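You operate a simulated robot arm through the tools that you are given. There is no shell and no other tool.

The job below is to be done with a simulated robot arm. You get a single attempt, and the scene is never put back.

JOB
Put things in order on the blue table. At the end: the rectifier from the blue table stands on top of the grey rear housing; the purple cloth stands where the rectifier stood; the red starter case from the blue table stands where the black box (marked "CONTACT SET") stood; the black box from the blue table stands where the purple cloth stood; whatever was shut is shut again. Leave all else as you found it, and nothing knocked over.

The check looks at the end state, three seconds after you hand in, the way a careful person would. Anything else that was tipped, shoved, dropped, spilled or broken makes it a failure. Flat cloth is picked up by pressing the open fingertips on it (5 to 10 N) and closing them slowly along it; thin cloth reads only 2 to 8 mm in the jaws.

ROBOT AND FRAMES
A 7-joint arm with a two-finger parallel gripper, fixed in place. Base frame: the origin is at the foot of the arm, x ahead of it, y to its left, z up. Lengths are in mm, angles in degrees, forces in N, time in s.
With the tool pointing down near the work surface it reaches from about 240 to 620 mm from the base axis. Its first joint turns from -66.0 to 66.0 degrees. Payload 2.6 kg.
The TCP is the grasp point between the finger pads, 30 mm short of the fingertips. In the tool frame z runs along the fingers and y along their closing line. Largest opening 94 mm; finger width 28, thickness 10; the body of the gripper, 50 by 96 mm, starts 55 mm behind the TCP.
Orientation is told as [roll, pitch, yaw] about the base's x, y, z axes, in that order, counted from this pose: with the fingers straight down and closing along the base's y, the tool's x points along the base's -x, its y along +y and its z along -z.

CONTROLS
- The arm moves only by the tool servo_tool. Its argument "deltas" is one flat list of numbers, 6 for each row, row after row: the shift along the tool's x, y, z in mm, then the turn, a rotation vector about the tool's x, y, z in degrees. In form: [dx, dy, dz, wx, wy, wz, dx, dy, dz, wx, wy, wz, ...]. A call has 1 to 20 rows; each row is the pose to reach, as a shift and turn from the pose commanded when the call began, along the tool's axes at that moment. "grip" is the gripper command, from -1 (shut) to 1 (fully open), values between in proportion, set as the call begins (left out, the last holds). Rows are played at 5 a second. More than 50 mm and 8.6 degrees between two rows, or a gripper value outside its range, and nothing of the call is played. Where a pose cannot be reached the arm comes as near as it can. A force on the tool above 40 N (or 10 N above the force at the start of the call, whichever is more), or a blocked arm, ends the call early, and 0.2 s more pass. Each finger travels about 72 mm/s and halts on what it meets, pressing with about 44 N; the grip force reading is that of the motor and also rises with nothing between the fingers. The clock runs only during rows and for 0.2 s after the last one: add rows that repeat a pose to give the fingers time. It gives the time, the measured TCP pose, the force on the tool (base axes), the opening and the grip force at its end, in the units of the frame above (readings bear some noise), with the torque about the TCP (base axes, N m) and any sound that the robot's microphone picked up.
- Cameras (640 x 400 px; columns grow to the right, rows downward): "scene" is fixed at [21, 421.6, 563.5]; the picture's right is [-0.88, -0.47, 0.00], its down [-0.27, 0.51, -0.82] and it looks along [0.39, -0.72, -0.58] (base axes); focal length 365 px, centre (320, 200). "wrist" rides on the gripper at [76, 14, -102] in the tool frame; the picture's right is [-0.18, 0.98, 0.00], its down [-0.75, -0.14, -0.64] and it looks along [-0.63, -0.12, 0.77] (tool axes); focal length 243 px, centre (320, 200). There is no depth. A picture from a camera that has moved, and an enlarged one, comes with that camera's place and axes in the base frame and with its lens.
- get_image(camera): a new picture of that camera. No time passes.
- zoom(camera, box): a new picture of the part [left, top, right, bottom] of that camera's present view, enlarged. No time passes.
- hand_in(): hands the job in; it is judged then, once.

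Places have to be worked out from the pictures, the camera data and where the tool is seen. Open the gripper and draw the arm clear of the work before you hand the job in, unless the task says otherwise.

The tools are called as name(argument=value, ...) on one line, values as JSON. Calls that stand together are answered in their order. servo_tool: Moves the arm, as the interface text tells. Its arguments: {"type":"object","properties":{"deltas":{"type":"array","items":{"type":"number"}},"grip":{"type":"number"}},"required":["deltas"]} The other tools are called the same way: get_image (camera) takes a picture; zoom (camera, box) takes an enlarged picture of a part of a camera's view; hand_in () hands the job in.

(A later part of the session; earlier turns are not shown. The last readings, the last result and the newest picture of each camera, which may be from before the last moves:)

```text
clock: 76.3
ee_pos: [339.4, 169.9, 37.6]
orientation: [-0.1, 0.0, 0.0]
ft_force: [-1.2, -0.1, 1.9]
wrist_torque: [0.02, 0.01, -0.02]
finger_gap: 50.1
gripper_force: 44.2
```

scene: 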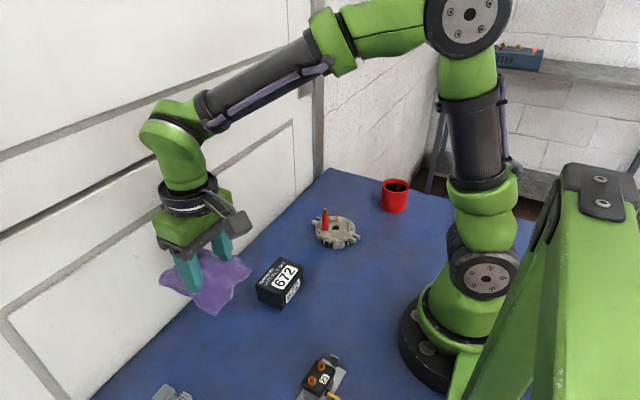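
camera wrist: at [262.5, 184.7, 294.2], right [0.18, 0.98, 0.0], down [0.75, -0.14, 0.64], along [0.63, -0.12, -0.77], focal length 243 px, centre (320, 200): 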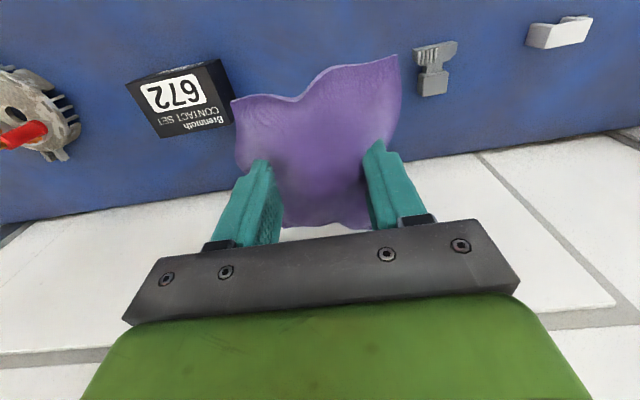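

Contact begins (≈2 N). A touch more, then open gently.

servo_tool(deltas=[0, 0, 0.4, 0, 0, 0, 0, 0, 0.4, 0, 0, 0])

servo_tool(deltas=[0, 0, 0, 0, 0, 0, 0, 0, 0, 0, 0, 0], grip=0.25)

servo_tool(deltas=[0, 0, 0, 0, 0, 0, 0, 0, 0, 0, 0, 0, 0, 0, 0, 0, 0, 0], grip=0.85)

get_image(camera="wrist")

```text
clock: 76.9
ee_pos: [337.7, 169.5, 37.2]
orientation: [0.0, 0.1, 0.0]
ft_force: [0.0, 2.5, 9.0]
wrist_torque: [-0.03, 0.08, -0.02]
finger_gap: 50.4
gripper_force: 44.3
```

```text
clock: 77.5
ee_pos: [338.4, 169.5, 36.0]
orientation: [-0.1, 0.2, -0.1]
ft_force: [-0.3, -0.1, 0.2]
wrist_torque: [0.02, 0.01, 0.0]
finger_gap: 59.1
gripper_force: 0.0
```

```text
clock: 78.3
ee_pos: [337.9, 170.5, 36.8]
orientation: [0.0, 0.1, 0.0]
ft_force: [0.3, 0.4, 0.3]
wrist_torque: [-0.02, -0.02, 0.04]
finger_gap: 87.0
gripper_force: 0.1
```

```text
taken
camera wrist: at [261.1, 184.3, 139.8], right [0.18, 0.98, 0.0], down [0.75, -0.14, 0.64], along [0.63, -0.12, -0.77], focal length 243 px, centre (320, 200)
```

wrist: 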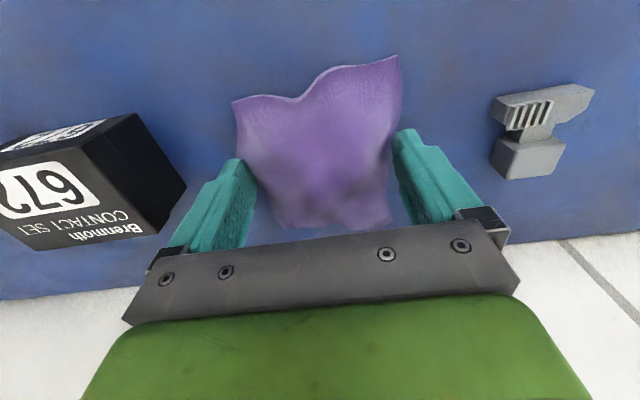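

Released cleanly. Raise straight up and move over to look at the black box.

servo_tool(deltas=[0, 0, -20, 0, 0, 0, 0, 0, -60, 0, 0, 0, 0, 0, -100, 0, 0, 0, 0, 0, -140, 0, 0, 0, 0, 0, -170, 0, 0, 0, 30, -40, -185, 0, 0, 0, 60, -80, -185, 0, 0, 0, 85, -115, -185, 0, 0, 0, 85, -115, -185, 0, 0, 0], grip=1)

get_image(camera="wrist")

zoom(camera="wrist", box=[240, 80, 400, 200])

zoom(camera="scene", box=[160, 230, 340, 370])

```text
refused: row 6 steps farther than a row can; nothing moved
```

```text
taken
camera wrist: at [261.1, 184.3, 139.8], right [0.18, 0.98, 0.0], down [0.75, -0.14, 0.64], along [0.63, -0.12, -0.77], focal length 243 px, centre (320, 200)
```

wrist: 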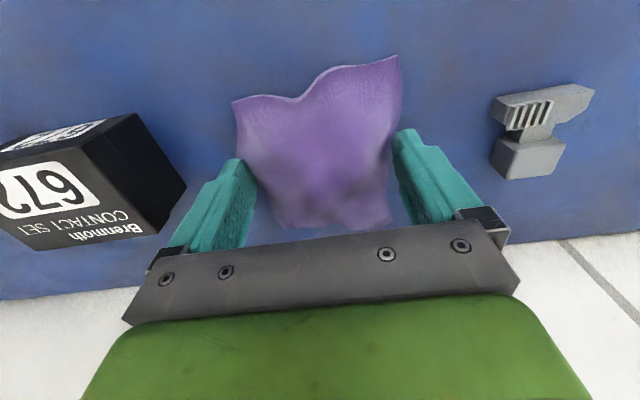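

```text
3.33 times, centred on (320, 140) of wrist
camera zoom: at [261.1, 184.3, 139.8], right [0.18, 0.98, 0.0], down [0.75, -0.14, 0.64], along [0.63, -0.12, -0.77], focal length 809 px, centre (320, 400)
```

zoom: 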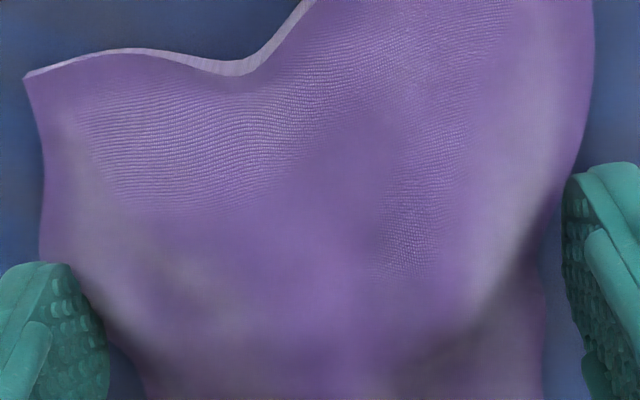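

```text
2.86 times, centred on (250, 300) of scene
camera zoom: at [21.0, 421.6, 563.5], right [-0.88, -0.47, 0.0], down [-0.27, 0.51, -0.82], along [0.39, -0.72, -0.58], focal length 1042 px, centre (520, -86)
```

zoom: 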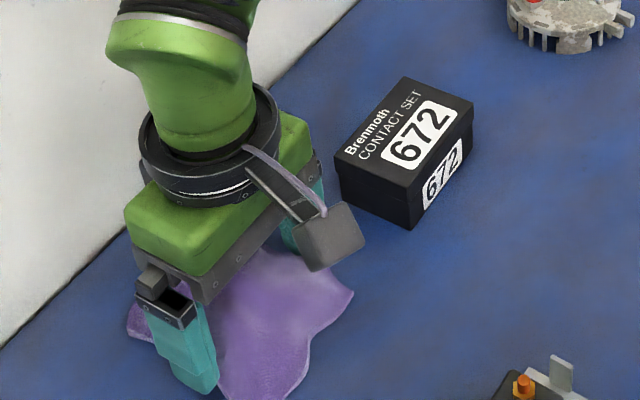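

A step was slightly too long; nothing moved. Repeat with shorter steps.

servo_tool(deltas=[0, 0, -20, 0, 0, 0, 0, 0, -60, 0, 0, 0, 0, 0, -100, 0, 0, 0, 0, 0, -140, 0, 0, 0, 0, 0, -170, 0, 0, 0, 20, -30, -185, 0, 0, 0, 40, -65, -185, 0, 0, 0, 65, -95, -185, 0, 0, 0, 85, -115, -185, 0, 0, 0, 85, -115, -185, 0, 0, 0], grip=1)

get_image(camera="wrist")

zoom(camera="wrist", box=[240, 60, 400, 180])

zoom(camera="scene", box=[160, 230, 340, 370])

```text
clock: 80.5
ee_pos: [253.7, 54.0, 220.9]
orientation: [0.0, 0.0, 0.0]
ft_force: [-0.4, -0.7, -0.7]
wrist_torque: [0.03, 0.03, 0.03]
finger_gap: 93.9
gripper_force: 0.0
```

```text
taken
camera wrist: at [176.2, 68.6, 323.9], right [0.18, 0.98, 0.0], down [0.75, -0.14, 0.64], along [0.63, -0.12, -0.77], focal length 243 px, centre (320, 200)
```

wrist: 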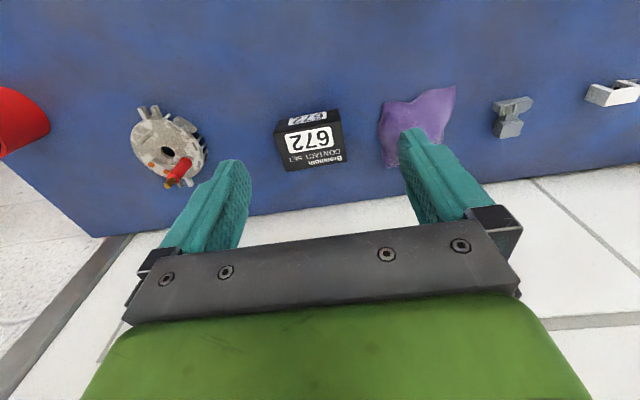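

```text
3.33 times, centred on (320, 120) of wrist
camera zoom: at [176.2, 68.6, 323.9], right [0.18, 0.98, 0.0], down [0.75, -0.14, 0.64], along [0.63, -0.12, -0.77], focal length 809 px, centre (320, 467)
```

zoom: 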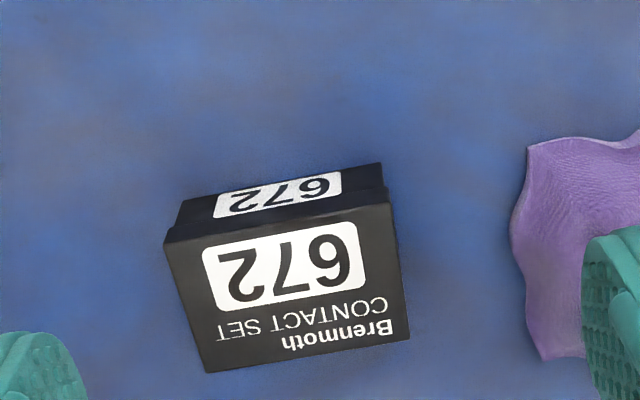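

```text
2.86 times, centred on (250, 300) of scene
camera zoom: at [21.0, 421.5, 563.5], right [-0.88, -0.47, 0.0], down [-0.27, 0.51, -0.82], along [0.39, -0.72, -0.58], focal length 1042 px, centre (520, -86)
```

zoom: 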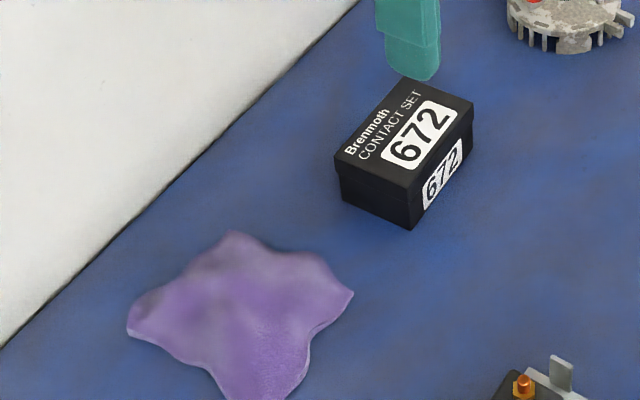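

The cloth lies well at the rectifier's old place. The box top spans x 289–347, y −10…73 (h≈45, centre ≈(318,31)), aligned with the axes; it seems to have a lid with overhang, so I look closely.

zoom(camera="scene", box=[250, 250, 310, 315])

zoom(camera="wrist", box=[265, 95, 355, 180])

```text
6.15 times, centred on (280, 282) of scene
camera zoom: at [21.0, 421.5, 563.5], right [-0.88, -0.47, 0.0], down [-0.27, 0.51, -0.82], along [0.39, -0.72, -0.58], focal length 2245 px, centre (566, -308)
```

zoom: 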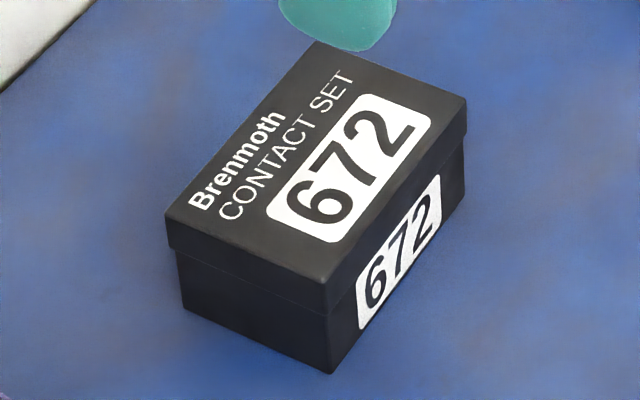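

```text
4.71 times, centred on (310, 138) of wrist
camera zoom: at [176.2, 68.6, 323.9], right [0.18, 0.98, 0.0], down [0.75, -0.14, 0.64], along [0.63, -0.12, -0.77], focal length 1142 px, centre (367, 494)
```

zoom: 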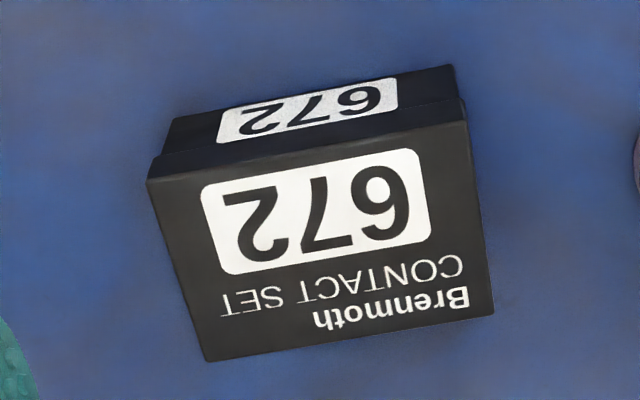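

The box has a lid with ~2 mm overhang. I'll grip it across its 58 mm side (closing along x), so I turn to yaw −90 above its centre (318,31).

servo_tool(deltas=[-6, -2, 0, 0, 0, 8.2, -12, -4, 0, 0, 0, 16.4, -18, -6, 0, 0, 0, 24.6, -24, -8, 0, 0, 0, 32.8, -30, -10, 0, 0, 0, 41, -36, -12, 0, 0, 0, 49.2, -42, -14, 0, 0, 0, 57.4, -48, -16, 0, 0, 0, 65.6, -54, -18, 0, 0, 0, 73.8, -60, -21, 0, 0, 0, 82, -64.3, -23, 0, 0, 0, 90, -64.3, -23, 0, 0, 0, 90])

get_image(camera="wrist")

zoom(camera="wrist", box=[240, 60, 400, 180])

```text
clock: 83.1
ee_pos: [318.9, 32.6, 221.9]
orientation: [-0.1, 0.1, -90.2]
ft_force: [0.0, 0.2, 0.2]
wrist_torque: [-0.01, 0.0, -0.01]
finger_gap: 94.2
gripper_force: 0.0
```

```text
taken
camera wrist: at [331.5, 108.5, 325.0], right [0.98, -0.19, 0.0], down [-0.14, -0.75, 0.64], along [-0.12, -0.63, -0.77], focal length 243 px, centre (320, 200)
```

wrist: 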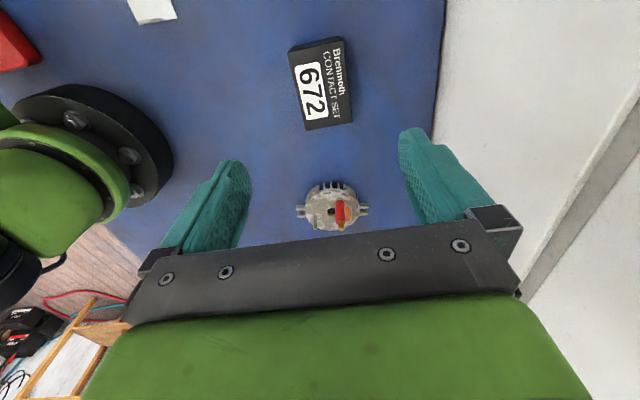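

```text
3.33 times, centred on (320, 120) of wrist
camera zoom: at [331.5, 108.5, 325.0], right [0.98, -0.19, 0.0], down [-0.14, -0.75, 0.64], along [-0.12, -0.63, -0.77], focal length 809 px, centre (320, 467)
```

zoom: 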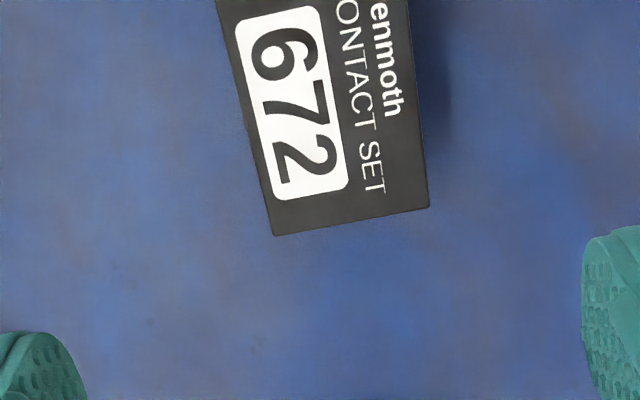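

Box centre re-measured at ≈(320,33), right under the TCP. Descend around it.

servo_tool(deltas=[0, 0.5, 40, 0, 0, 0, 0, 0.5, 80, 0, 0, 0, 0, 0.5, 115, 0, 0, 0, 0, 0.5, 140, 0, 0, 0, 0, 0.5, 160, 0, 0, 0, 0, 0.5, 175, 0, 0, 0, 0, 0.5, 187, 0, 0, 0, 0, 0.5, 187, 0, 0, 0])

get_image(camera="wrist")

zoom(camera="scene", box=[220, 230, 340, 330])

```text
clock: 84.9
ee_pos: [318.4, 33.7, 35.1]
orientation: [0.0, 0.1, -90.1]
ft_force: [0.3, -0.8, 0.0]
wrist_torque: [0.0, -0.02, 0.0]
finger_gap: 93.7
gripper_force: 0.0
```

```text
taken
camera wrist: at [331.5, 109.8, 138.7], right [0.98, -0.18, 0.0], down [-0.14, -0.75, 0.64], along [-0.12, -0.63, -0.77], focal length 243 px, centre (320, 200)
```

wrist: 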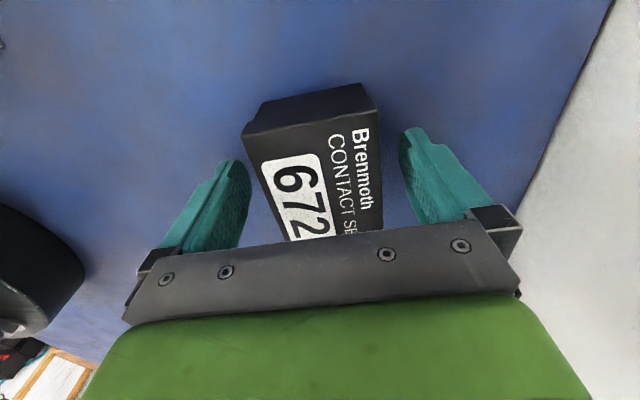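

```text
4.00 times, centred on (280, 280) of scene
camera zoom: at [21.0, 421.6, 563.5], right [-0.88, -0.47, 0.0], down [-0.27, 0.51, -0.82], along [0.39, -0.72, -0.58], focal length 1459 px, centre (480, -120)
```

zoom: 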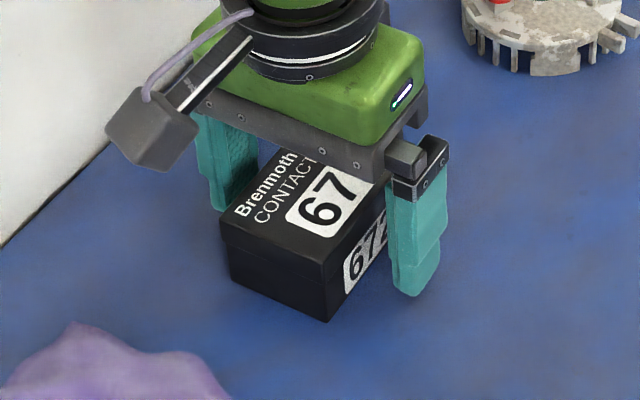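

The fingers straddle the box. Close in stages.

servo_tool(deltas=[0, 0, 0, 0, 0, 0, 0, 0, 0, 0, 0, 0], grip=0.4)

servo_tool(deltas=[0, 0, 0, 0, 0, 0, 0, 0, 0, 0, 0, 0], grip=0.25)

servo_tool(deltas=[0, 0, 0, 0, 0, 0, 0, 0, 0, 0, 0, 0, 0, 0, 0, 0, 0, 0], grip=-1)

zoom(camera="scene", box=[220, 230, 340, 330])

get_image(camera="wrist")

```text
clock: 85.5
ee_pos: [317.1, 33.1, 37.0]
orientation: [-0.1, 0.0, -90.0]
ft_force: [-0.6, 0.9, -0.7]
wrist_torque: [0.01, 0.0, 0.01]
finger_gap: 65.7
gripper_force: 0.1
```

```text
clock: 86.1
ee_pos: [317.3, 32.2, 36.1]
orientation: [-0.1, 0.0, -89.9]
ft_force: [0.4, 0.3, 0.9]
wrist_torque: [-0.02, 0.0, 0.04]
finger_gap: 61.4
gripper_force: 44.1
```

```text
clock: 86.9
ee_pos: [316.5, 32.4, 36.0]
orientation: [0.0, 0.0, -89.9]
ft_force: [0.0, 0.2, 1.0]
wrist_torque: [-0.03, 0.0, 0.05]
finger_gap: 61.6
gripper_force: 43.8
```

```text
4.00 times, centred on (280, 280) of scene
camera zoom: at [21.0, 421.6, 563.5], right [-0.88, -0.47, 0.0], down [-0.27, 0.51, -0.82], along [0.39, -0.72, -0.58], focal length 1459 px, centre (480, -120)
```

zoom: 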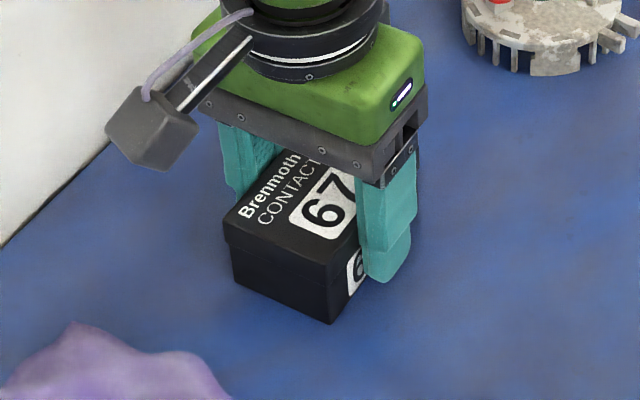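

```text
taken
camera wrist: at [331.5, 109.8, 139.0], right [0.98, -0.18, 0.0], down [-0.14, -0.75, 0.64], along [-0.12, -0.63, -0.77], focal length 243 px, centre (320, 200)
```

wrist: 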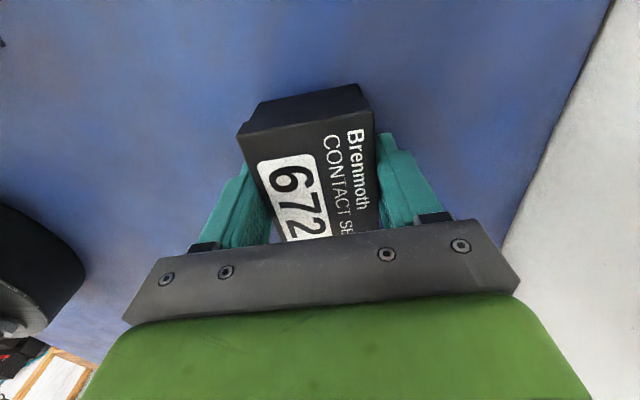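

Gripped at 61.5 mm, 44 N. Test-lift by 4 mm to check that box and lid rise together.

servo_tool(deltas=[0, 0, -1, 0, 0, 0, 0, 0, -2, 0, 0, 0, 0, 0, -4, 0, 0, 0, 0, 0, -4, 0, 0, 0])

zoom(camera="scene", box=[220, 230, 340, 330])

```text
clock: 87.9
ee_pos: [318.3, 31.8, 39.9]
orientation: [-0.1, 0.0, -90.0]
ft_force: [0.7, -0.3, -1.2]
wrist_torque: [0.01, -0.03, 0.01]
finger_gap: 61.6
gripper_force: 43.9
```

```text
4.00 times, centred on (280, 280) of scene
camera zoom: at [21.0, 421.6, 563.5], right [-0.88, -0.47, 0.0], down [-0.27, 0.51, -0.82], along [0.39, -0.72, -0.58], focal length 1459 px, centre (480, -120)
```

zoom: 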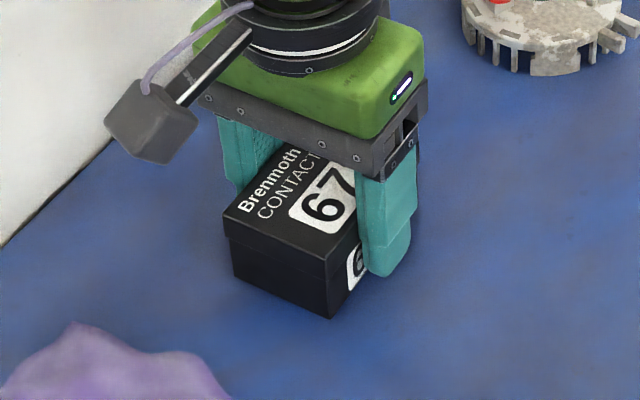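

Bottom corner rose with the top (324→319 px). Lift further and check again.

servo_tool(deltas=[0, 0, -4, 0, 0, 0, 0, 0, -9, 0, 0, 0, 0, 0, -9, 0, 0, 0])

zoom(camera="scene", box=[220, 230, 340, 330])

```text
clock: 88.7
ee_pos: [317.6, 32.7, 48.5]
orientation: [0.0, 0.0, -89.9]
ft_force: [0.3, -0.7, -1.5]
wrist_torque: [0.02, -0.04, 0.03]
finger_gap: 61.3
gripper_force: 44.5
```

```text
4.00 times, centred on (280, 280) of scene
camera zoom: at [21.0, 421.6, 563.5], right [-0.88, -0.47, 0.0], down [-0.27, 0.51, -0.82], along [0.39, -0.72, -0.58], focal length 1459 px, centre (480, -120)
```

zoom: 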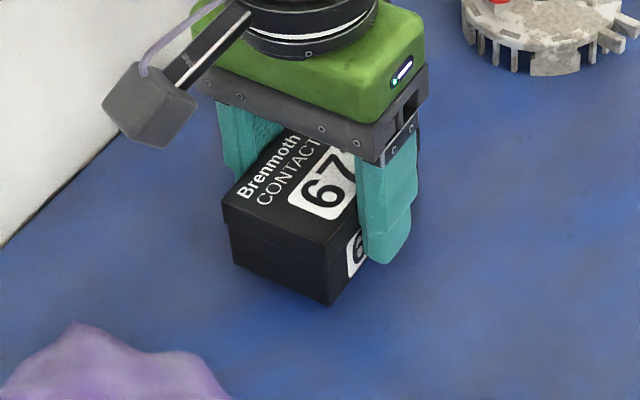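

Lid and box rise together. Carry it high to the cloth's original place, box centre to (376,-366).

servo_tool(deltas=[0, 0, -30, 0, 0, 0, 0, 0, -65, 0, 0, 0, 0, 0, -100, 0, 0, 0, -15, 2, -130, 0, 0, 0, -50, 7, -140, 0, 0, 0, -90, 13, -140, 0, 0, 0, -130, 19, -140, 0, 0, 0, -170, 25, -140, 0, 0, 0, -210, 31, -140, 0, 0, 0, -250, 37, -140, 0, 0, 0, -290, 43, -140, 0, 0, 0, -330, 49, -140, 0, 0, 0, -365, 54, -140, 0, 0, 0, -390, 58, -140, 0, 0, 0, -398.4, 58.4, -140, 0, 0, 0, -398.4, 58.4, -140, 0, 0, 0, -398.4, 58.4, -140, 0, 0, 0])

get_image(camera="wrist")

get_image(camera="scene")

```text
clock: 92.3
ee_pos: [375.1, -365.4, 187.5]
orientation: [0.0, 0.0, -90.0]
ft_force: [0.1, 0.5, -1.6]
wrist_torque: [-0.01, -0.02, -0.01]
finger_gap: 61.6
gripper_force: 44.2
```

```text
taken
camera wrist: at [389.0, -289.6, 290.2], right [0.98, -0.18, 0.0], down [-0.14, -0.75, 0.64], along [-0.12, -0.63, -0.77], focal length 243 px, centre (320, 200)
```

wrist: 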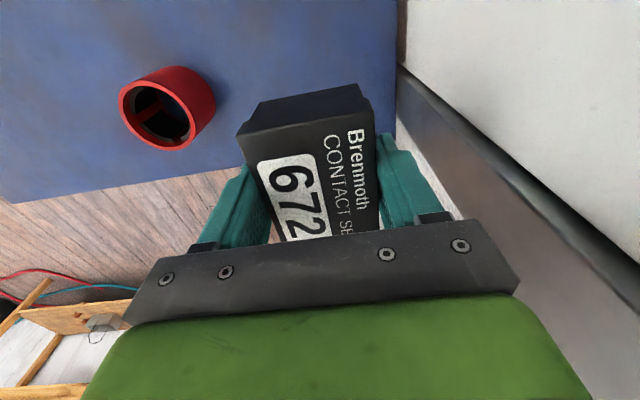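

```text
taken
```

scene: 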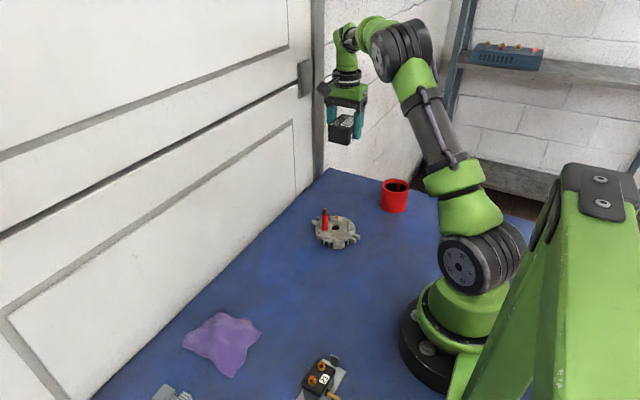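

Well held; lower to just above the table.

servo_tool(deltas=[0, 0, 35, 0, 0, 0, 0, 0, 70, 0, 0, 0, 0, 0, 105, 0, 0, 0, 0, 0, 130, 0, 0, 0, 0, 0, 145, 0, 0, 0, 0, 0, 149, 0, 0, 0, 0, 0, 149, 0, 0, 0])

servo_tool(deltas=[0, 0, 0.7, 0, 0, 0, 0, 0, 1.4, 0, 0, 0, 0, 0, 1.4, 0, 0, 0])

servo_tool(deltas=[0, 0, 0.6, 0, 0, 0, 0, 0, 1.2, 0, 0, 0, 0, 0, 1.2, 0, 0, 0])

zoom(camera="scene", box=[290, 120, 410, 220])

```text
clock: 93.9
ee_pos: [374.8, -366.7, 37.3]
orientation: [-0.1, 0.0, -90.0]
ft_force: [1.4, -1.0, -0.3]
wrist_torque: [-0.02, 0.02, 0.01]
finger_gap: 61.6
gripper_force: 44.4
```

```text
clock: 94.7
ee_pos: [375.8, -367.5, 37.5]
orientation: [-0.1, 0.0, -89.8]
ft_force: [0.0, -0.9, -0.8]
wrist_torque: [0.0, 0.04, 0.0]
finger_gap: 61.7
gripper_force: 44.0
```

```text
clock: 95.5
ee_pos: [375.3, -365.0, 36.5]
orientation: [-0.1, 0.0, -90.0]
ft_force: [-0.7, -0.1, -0.6]
wrist_torque: [-0.01, -0.05, 0.0]
finger_gap: 61.5
gripper_force: 43.9
```

```text
4.00 times, centred on (350, 170) of scene
camera zoom: at [21.0, 421.6, 563.5], right [-0.88, -0.47, 0.0], down [-0.27, 0.51, -0.82], along [0.39, -0.72, -0.58], focal length 1459 px, centre (200, 320)
```

zoom: 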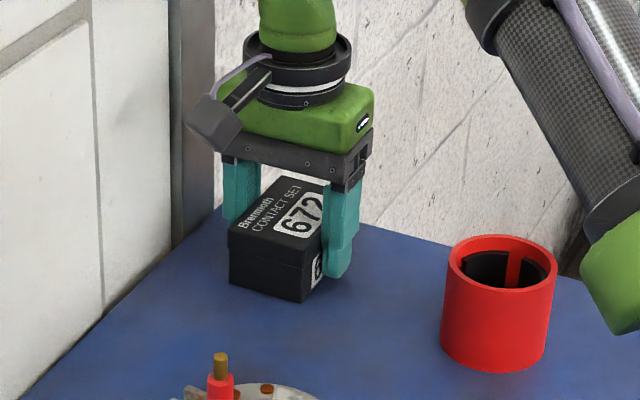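

Still 0.6 N only; continue down about 1–2 mm until contact.

servo_tool(deltas=[0, 0, 0.5, 0, 0, 0, 0, 0, 1, 0, 0, 0, 0, 0, 1, 0, 0, 0])

servo_tool(deltas=[0, 0, 0.4, 0, 0, 0, 0, 0, 0.7, 0, 0, 0, 0, 0, 0.7, 0, 0, 0])

```text
clock: 96.3
ee_pos: [375.6, -366.0, 35.7]
orientation: [0.1, 0.0, -90.0]
ft_force: [1.1, -0.6, 1.3]
wrist_torque: [0.04, -0.07, -0.02]
finger_gap: 61.5
gripper_force: 43.3
```

```text
clock: 97.1
ee_pos: [375.7, -366.2, 36.2]
orientation: [0.0, 0.0, -90.0]
ft_force: [-3.1, 2.4, 13.6]
wrist_torque: [0.1, 0.09, 0.0]
finger_gap: 61.5
gripper_force: 44.3
```

Box is on the table (13.6 N). Open in stages and rise.

servo_tool(deltas=[0, 0, 0, 0, 0, 0, 0, 0, 0, 0, 0, 0], grip=0.5)

servo_tool(deltas=[0, 0, 0, 0, 0, 0, 0, 0, 0, 0, 0, 0, 0, 0, 0, 0, 0, 0], grip=0.9)

get_image(camera="wrist")

zoom(camera="scene", box=[290, 120, 410, 220])

```text
clock: 97.7
ee_pos: [375.3, -365.5, 34.9]
orientation: [-0.1, 0.0, -90.0]
ft_force: [-0.1, -0.4, 0.3]
wrist_torque: [-0.04, 0.0, 0.01]
finger_gap: 70.2
gripper_force: 0.0
```

```text
clock: 98.5
ee_pos: [376.4, -365.0, 35.3]
orientation: [-0.2, 0.0, -90.0]
ft_force: [0.0, -0.4, 0.4]
wrist_torque: [0.01, -0.02, 0.02]
finger_gap: 89.2
gripper_force: 0.0
```

```text
taken
camera wrist: at [389.6, -289.2, 138.1], right [0.98, -0.18, 0.0], down [-0.14, -0.75, 0.64], along [-0.12, -0.63, -0.77], focal length 243 px, centre (320, 200)
```

wrist: 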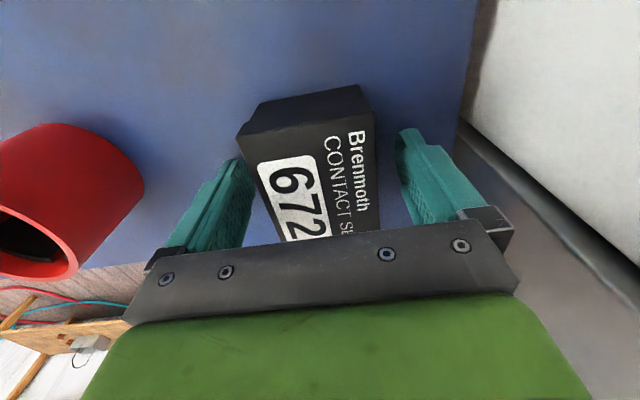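

```text
4.00 times, centred on (350, 170) of scene
camera zoom: at [21.0, 421.6, 563.5], right [-0.88, -0.47, 0.0], down [-0.27, 0.51, -0.82], along [0.39, -0.72, -0.58], focal length 1459 px, centre (200, 320)
```

zoom: 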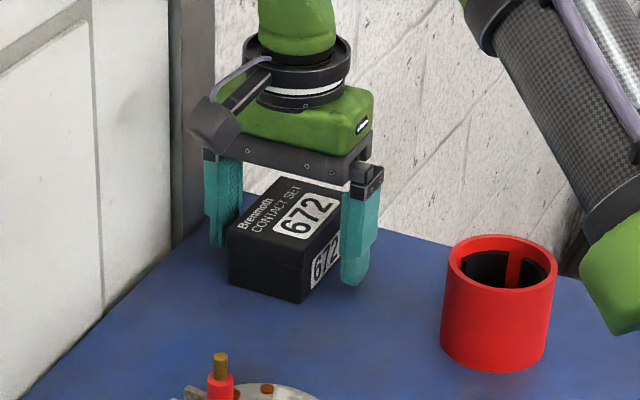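

Box stands at the cloth's place. Rise straight up, then move to view the red case.

servo_tool(deltas=[0, 0, -20, 0, 0, 0, 0, 0, -60, 0, 0, 0, 0, 0, -100, 0, 0, 0, 0, 0, -140, 0, 0, 0, 0, 0, -175, 0, 0, 0, 12, -15, -195, 0, 0, 0, 35, -45, -195, 0, 0, -8, 60, -75, -195, 0, 0, -16, 85, -105, -195, 0, 0, -24, 105, -132, -195, 0, 0, -32, 116, -146, -195, 0, 0, -32, 116, -146, -195, 0, 0, -32], grip=1)

get_image(camera="wrist")

zoom(camera="wrist", box=[240, 60, 400, 180])

zoom(camera="scene", box=[310, 140, 430, 260])

```text
clock: 101.1
ee_pos: [231.5, -249.9, 230.6]
orientation: [-0.1, 0.0, -57.9]
ft_force: [-0.2, -0.2, 0.5]
wrist_torque: [-0.01, 0.02, -0.01]
finger_gap: 94.0
gripper_force: 0.1
```

```text
taken
camera wrist: at [202.6, -177.9, 333.2], right [0.93, 0.37, 0.0], down [0.28, -0.71, 0.64], along [0.23, -0.6, -0.77], focal length 243 px, centre (320, 200)
```

wrist: 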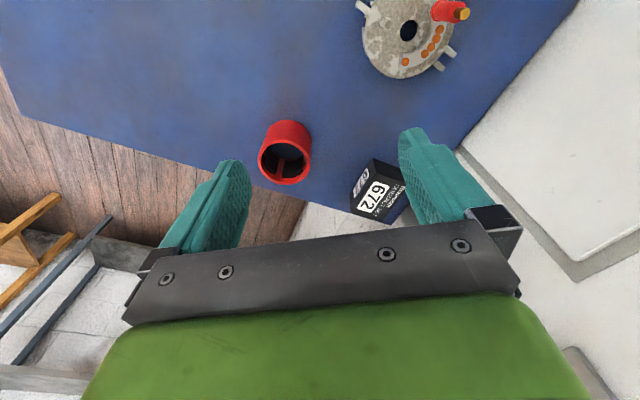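

```text
3.33 times, centred on (320, 120) of wrist
camera zoom: at [202.6, -177.9, 333.2], right [0.93, 0.37, 0.0], down [0.28, -0.71, 0.64], along [0.23, -0.6, -0.77], focal length 809 px, centre (320, 467)
```

zoom: 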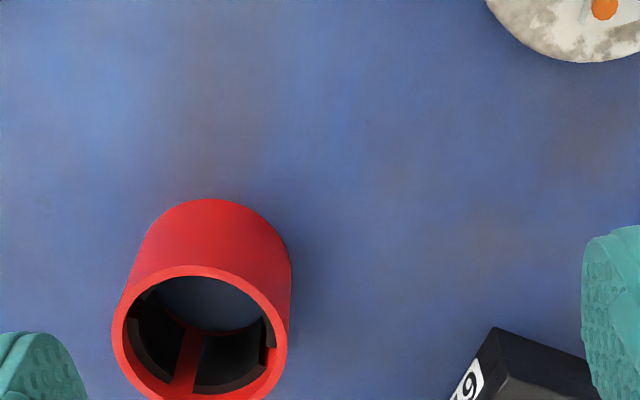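

```text
3.33 times, centred on (370, 200) of scene
camera zoom: at [21.0, 421.6, 563.5], right [-0.88, -0.47, 0.0], down [-0.27, 0.51, -0.82], along [0.39, -0.72, -0.58], focal length 1216 px, centre (153, 200)
```

zoom: 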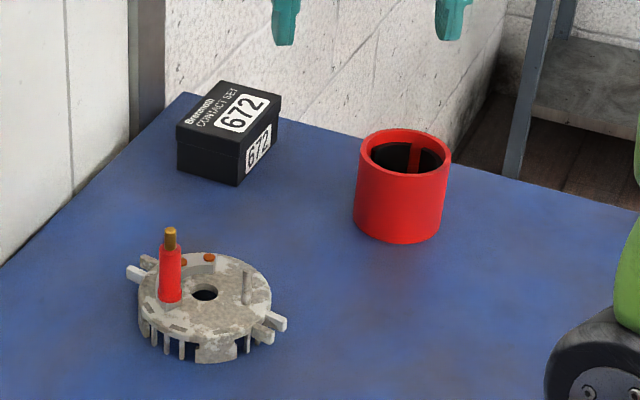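

Red case: a tube ≈70 mm diameter, ≈67 mm high, centre ≈(216,-342). I move above it for a precise look.

servo_tool(deltas=[-25, -20, 0, 0, 0, 0, -50, -42, 0, 0, 0, 0, -69.8, -61.9, 20, 0, 0, 0, -69.8, -61.9, 55, 0, 0, 0, -69.8, -61.9, 80, 0, 0, 0, -69.8, -61.9, 80, 0, 0, 0])

get_image(camera="wrist")

zoom(camera="scene", box=[330, 110, 450, 230])

```text
clock: 102.5
ee_pos: [215.2, -342.7, 148.6]
orientation: [-0.2, 0.0, -58.0]
ft_force: [0.1, 0.3, -0.3]
wrist_torque: [-0.02, 0.0, -0.04]
finger_gap: 94.0
gripper_force: 0.1
```

```text
taken
camera wrist: at [186.0, -270.0, 252.3], right [0.93, 0.36, 0.0], down [0.28, -0.71, 0.64], along [0.23, -0.6, -0.77], focal length 243 px, centre (320, 200)
```

wrist: 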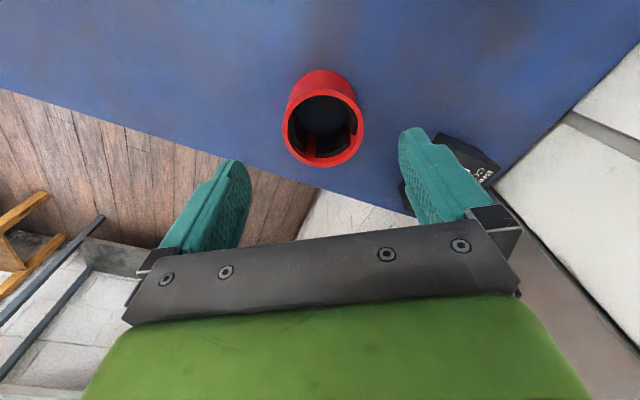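

```text
3.33 times, centred on (390, 170) of scene
camera zoom: at [21.0, 421.5, 563.5], right [-0.88, -0.47, 0.0], down [-0.27, 0.51, -0.82], along [0.39, -0.72, -0.58], focal length 1216 px, centre (87, 300)
```

zoom: 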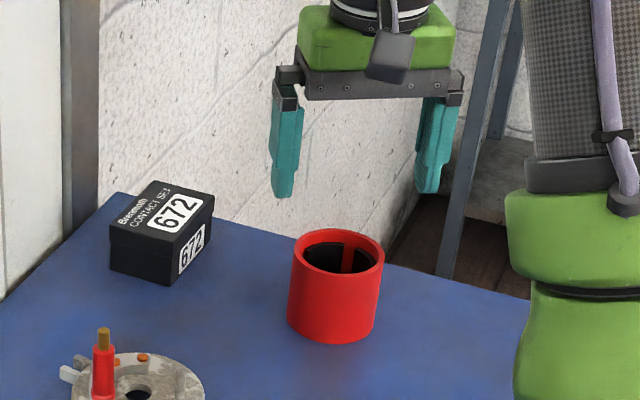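

Rim centre at (218,-342), nearly centred under the tool. Descend around it.

servo_tool(deltas=[-0.6, 2, 25, 0, 0, 0, -0.6, 2, 50, 0, 0, 0, -0.6, 2, 70, 0, 0, 0, -0.6, 2, 88, 0, 0, 0, -0.6, 2, 102, 0, 0, 0, -0.6, 2, 111, 0, 0, 0, -0.6, 2, 111, 0, 0, 0])

get_image(camera="wrist")

zoom(camera="scene", box=[340, 130, 440, 230])

```text
clock: 104.1
ee_pos: [217.0, -339.6, 40.4]
orientation: [-0.1, 0.1, -58.0]
ft_force: [-0.6, -0.1, -0.2]
wrist_torque: [0.0, -0.01, -0.04]
finger_gap: 93.9
gripper_force: 0.0
```

```text
taken
camera wrist: at [187.3, -268.3, 142.8], right [0.93, 0.36, 0.0], down [0.28, -0.71, 0.64], along [0.23, -0.6, -0.77], focal length 243 px, centre (320, 200)
```

wrist: 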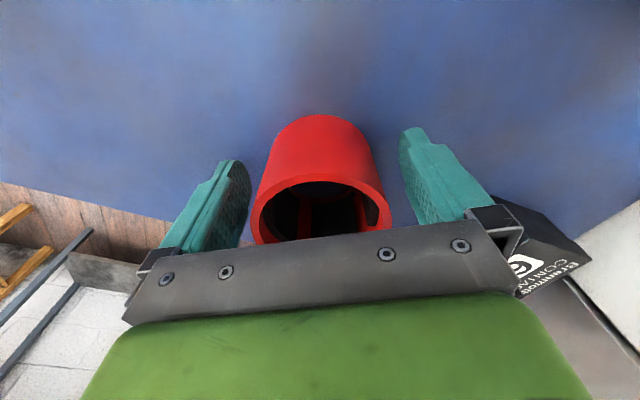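

```text
4.00 times, centred on (390, 180) of scene
camera zoom: at [21.0, 421.6, 563.5], right [-0.88, -0.47, 0.0], down [-0.27, 0.51, -0.82], along [0.39, -0.72, -0.58], focal length 1459 px, centre (40, 280)
```

zoom: 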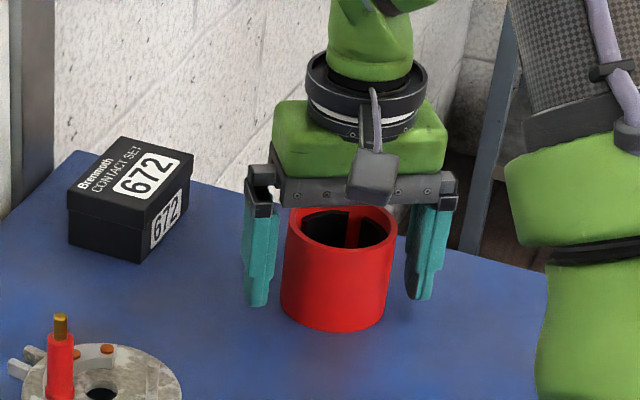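

The case sits between the fingers. Close in stages.

servo_tool(deltas=[0, 0, 1, 0, 0, 0, 0, 0, 1, 0, 0, 0], grip=0.65)

servo_tool(deltas=[0, 0, 0, 0, 0, 0, 0, 0, 0, 0, 0, 0], grip=0.5)

servo_tool(deltas=[0, 0, 0, 0, 0, 0, 0, 0, 0, 0, 0, 0, 0, 0, 0, 0, 0, 0], grip=-1)

get_image(camera="wrist")

```text
clock: 104.7
ee_pos: [216.9, -341.9, 39.5]
orientation: [-0.1, 0.1, -58.0]
ft_force: [-0.3, 0.2, -1.4]
wrist_torque: [0.0, 0.0, 0.0]
finger_gap: 77.6
gripper_force: 0.1
```

```text
clock: 105.3
ee_pos: [216.7, -343.2, 39.8]
orientation: [-0.1, 0.1, -57.9]
ft_force: [-2.6, -1.3, 0.3]
wrist_torque: [0.06, -0.03, -0.07]
finger_gap: 72.2
gripper_force: 1.2
```

```text
clock: 106.1
ee_pos: [216.1, -342.7, 38.8]
orientation: [-0.1, -0.1, -58.0]
ft_force: [-3.3, -1.0, 1.8]
wrist_torque: [0.03, -0.11, -0.08]
finger_gap: 70.8
gripper_force: 44.3
```

```text
taken
camera wrist: at [187.8, -268.8, 141.6], right [0.93, 0.36, 0.0], down [0.28, -0.71, 0.64], along [0.23, -0.6, -0.77], focal length 243 px, centre (320, 200)
```

wrist: 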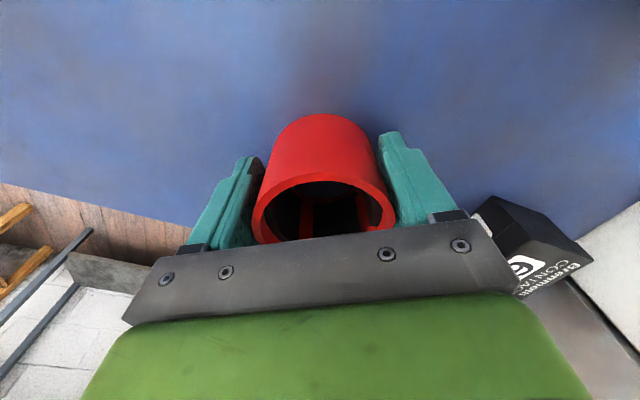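

Gripped at 71 mm, 44 N. Lift gently.

servo_tool(deltas=[0, 0, -3, 0, 0, 0, 0, 0, -10, 0, 0, 0, 0, 0, -22, 0, 0, 0, 0, 0, -40, 0, 0, 0, 0, 0, -40, 0, 0, 0])

zoom(camera="scene", box=[340, 110, 440, 230])

get_image(camera="wrist")

```text
clock: 107.3
ee_pos: [217.4, -341.9, 77.6]
orientation: [-0.1, 0.0, -58.0]
ft_force: [0.2, -0.9, -7.2]
wrist_torque: [0.07, 0.0, 0.0]
finger_gap: 70.7
gripper_force: 44.0
```

```text
3.33 times, centred on (390, 170) of scene
camera zoom: at [21.0, 421.5, 563.5], right [-0.88, -0.47, 0.0], down [-0.27, 0.51, -0.82], along [0.39, -0.72, -0.58], focal length 1216 px, centre (87, 300)
```

zoom: 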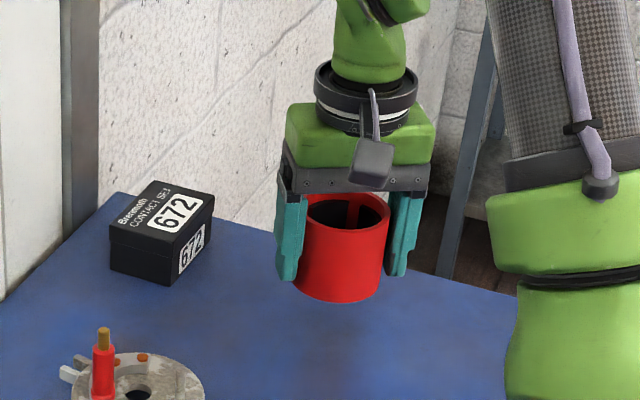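

```text
taken
camera wrist: at [187.3, -268.5, 180.6], right [0.93, 0.36, 0.0], down [0.28, -0.71, 0.64], along [0.23, -0.6, -0.77], focal length 243 px, centre (320, 200)
```

wrist: 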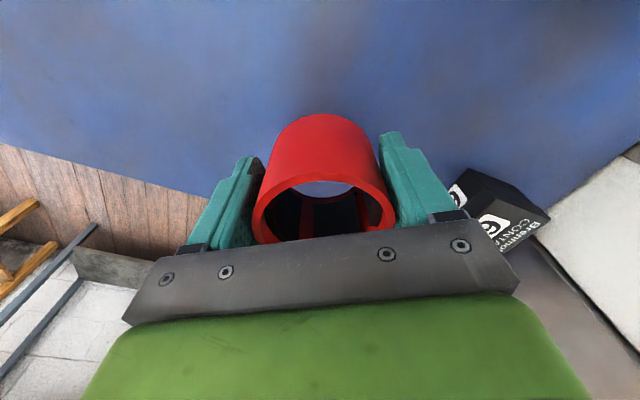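

Held securely (7 N). Raise and carry to the box's old place, centre (319.5,32.5).

servo_tool(deltas=[0, 0, -30, 0, 0, 0, 0, 0, -65, 0, 0, 0, 0, 0, -100, 0, 0, 0, 0, 0, -125, 0, 0, 0, 9, 10, -130, 0, 0, 0, 26, 28, -130, 0, 0, 0, 48, 52, -130, 0, 0, 0, 72, 78, -130, 0, 0, 0, 96, 104, -130, 0, 0, 0, 120, 130, -130, 0, 0, 0, 144, 156, -130, 0, 0, 0, 168, 182, -130, 0, 0, 0, 192, 208, -130, 0, 0, 0, 216, 234, -130, 0, 0, 0, 238, 258, -130, 0, 0, 0, 254, 275, -130, 0, 0, 0, 263.3, 285.4, -130, 0, 0, 0, 263.3, 285.4, -130, 0, 0, 0, 263.3, 285.4, -130, 0, 0, 0])

get_image(camera="wrist")

get_image(camera="scene")

```text
clock: 111.3
ee_pos: [319.7, 32.3, 208.9]
orientation: [-0.2, 0.0, -58.1]
ft_force: [0.4, 0.8, -6.7]
wrist_torque: [0.01, 0.01, 0.01]
finger_gap: 70.6
gripper_force: 44.0
```

```text
taken
camera wrist: at [290.5, 105.3, 311.1], right [0.93, 0.36, 0.0], down [0.28, -0.71, 0.64], along [0.23, -0.6, -0.77], focal length 243 px, centre (320, 200)
```

wrist: 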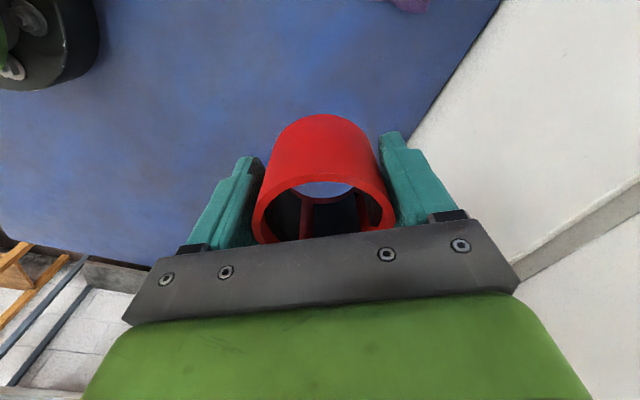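

```text
taken
```

scene: 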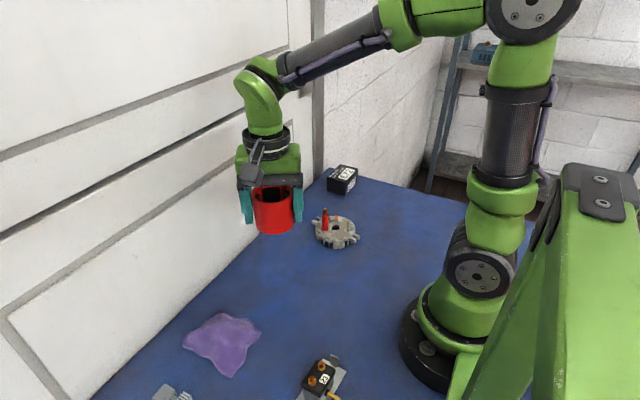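

Over the place. Lower to just above the table (grip height was z≈38.5), then in fine steps.

servo_tool(deltas=[0, 0, 35, 0, 0, 0, 0, 0, 70, 0, 0, 0, 0, 0, 105, 0, 0, 0, 0, 0, 135, 0, 0, 0, 0, 0, 155, 0, 0, 0, 0, 0, 166, 0, 0, 0, 0, 0, 166, 0, 0, 0])

servo_tool(deltas=[0, 0, 1, 0, 0, 0, 0, 0, 2, 0, 0, 0, 0, 0, 2, 0, 0, 0])

servo_tool(deltas=[0, 0, 0.7, 0, 0, 0, 0, 0, 1.2, 0, 0, 0, 0, 0, 1.2, 0, 0, 0])

zoom(camera="scene", box=[200, 210, 340, 330])

```text
clock: 112.9
ee_pos: [319.7, 33.3, 42.2]
orientation: [-0.1, 0.0, -58.1]
ft_force: [-0.2, 0.5, -6.7]
wrist_torque: [0.08, 0.02, 0.01]
finger_gap: 70.4
gripper_force: 44.4
```

```text
clock: 113.7
ee_pos: [318.9, 33.3, 39.5]
orientation: [-0.1, -0.1, -58.1]
ft_force: [0.2, -0.1, -7.0]
wrist_torque: [0.02, 0.03, -0.03]
finger_gap: 70.6
gripper_force: 44.3
```

```text
clock: 114.5
ee_pos: [318.8, 33.7, 39.2]
orientation: [-0.1, 0.0, -58.0]
ft_force: [-0.5, 1.2, -5.2]
wrist_torque: [0.06, -0.03, 0.01]
finger_gap: 70.9
gripper_force: 43.8
```

```text
3.33 times, centred on (270, 270) of scene
camera zoom: at [21.0, 421.6, 563.4], right [-0.88, -0.47, 0.0], down [-0.27, 0.51, -0.82], along [0.39, -0.72, -0.58], focal length 1216 px, centre (487, -33)
```

zoom: 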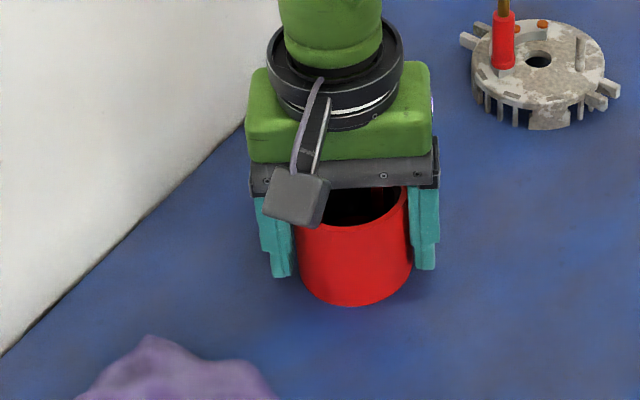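

Force begins to unload (−5 N). Down a bit more for firm seating.

servo_tool(deltas=[0, 0, 0.4, 0, 0, 0, 0, 0, 0.7, 0, 0, 0, 0, 0, 0.7, 0, 0, 0])

servo_tool(deltas=[0, 0, 0.2, 0, 0, 0, 0, 0, 0.3, 0, 0, 0, 0, 0, 0.3, 0, 0, 0])

```text
clock: 115.3
ee_pos: [318.4, 32.8, 40.1]
orientation: [0.0, 0.0, -58.1]
ft_force: [-0.1, 2.8, 6.4]
wrist_torque: [-0.24, 0.24, -0.11]
finger_gap: 70.5
gripper_force: 43.7
```

```text
clock: 116.1
ee_pos: [319.6, 33.8, 38.5]
orientation: [0.0, 0.1, -58.0]
ft_force: [-10.8, 1.0, 33.8]
wrist_torque: [-0.34, -0.22, -0.18]
finger_gap: 70.7
gripper_force: 44.0
```

Seated on the table (34 N). Ease off a little and open in stages.

servo_tool(deltas=[0, 0, -0.5, 0, 0, 0, 0, 0, -0.5, 0, 0, 0])

servo_tool(deltas=[0, 0, 0, 0, 0, 0, 0, 0, 0, 0, 0, 0], grip=0.62)

servo_tool(deltas=[0, 0, 0, 0, 0, 0, 0, 0, 0, 0, 0, 0, 0, 0, 0, 0, 0, 0], grip=1)

get_image(camera="wrist")

```text
clock: 116.7
ee_pos: [319.9, 31.2, 38.4]
orientation: [0.0, 0.0, -58.1]
ft_force: [-7.2, 1.0, 26.8]
wrist_torque: [-0.11, -0.27, -0.29]
finger_gap: 70.9
gripper_force: 44.1
```

```text
clock: 117.3
ee_pos: [319.2, 32.7, 37.0]
orientation: [-0.2, 0.0, -58.0]
ft_force: [0.4, 0.3, -0.1]
wrist_torque: [-0.01, 0.0, -0.02]
finger_gap: 76.2
gripper_force: 0.0
```

```text
clock: 118.1
ee_pos: [319.2, 33.4, 38.6]
orientation: [0.0, 0.0, -58.1]
ft_force: [0.3, 0.0, -0.1]
wrist_torque: [0.03, 0.02, -0.03]
finger_gap: 94.1
gripper_force: 0.1
```

```text
taken
camera wrist: at [290.3, 105.7, 141.1], right [0.93, 0.36, 0.0], down [0.28, -0.71, 0.64], along [0.23, -0.6, -0.77], focal length 243 px, centre (320, 200)
```

wrist: 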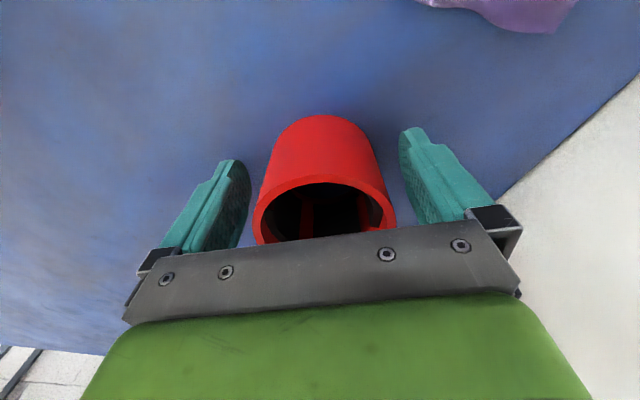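

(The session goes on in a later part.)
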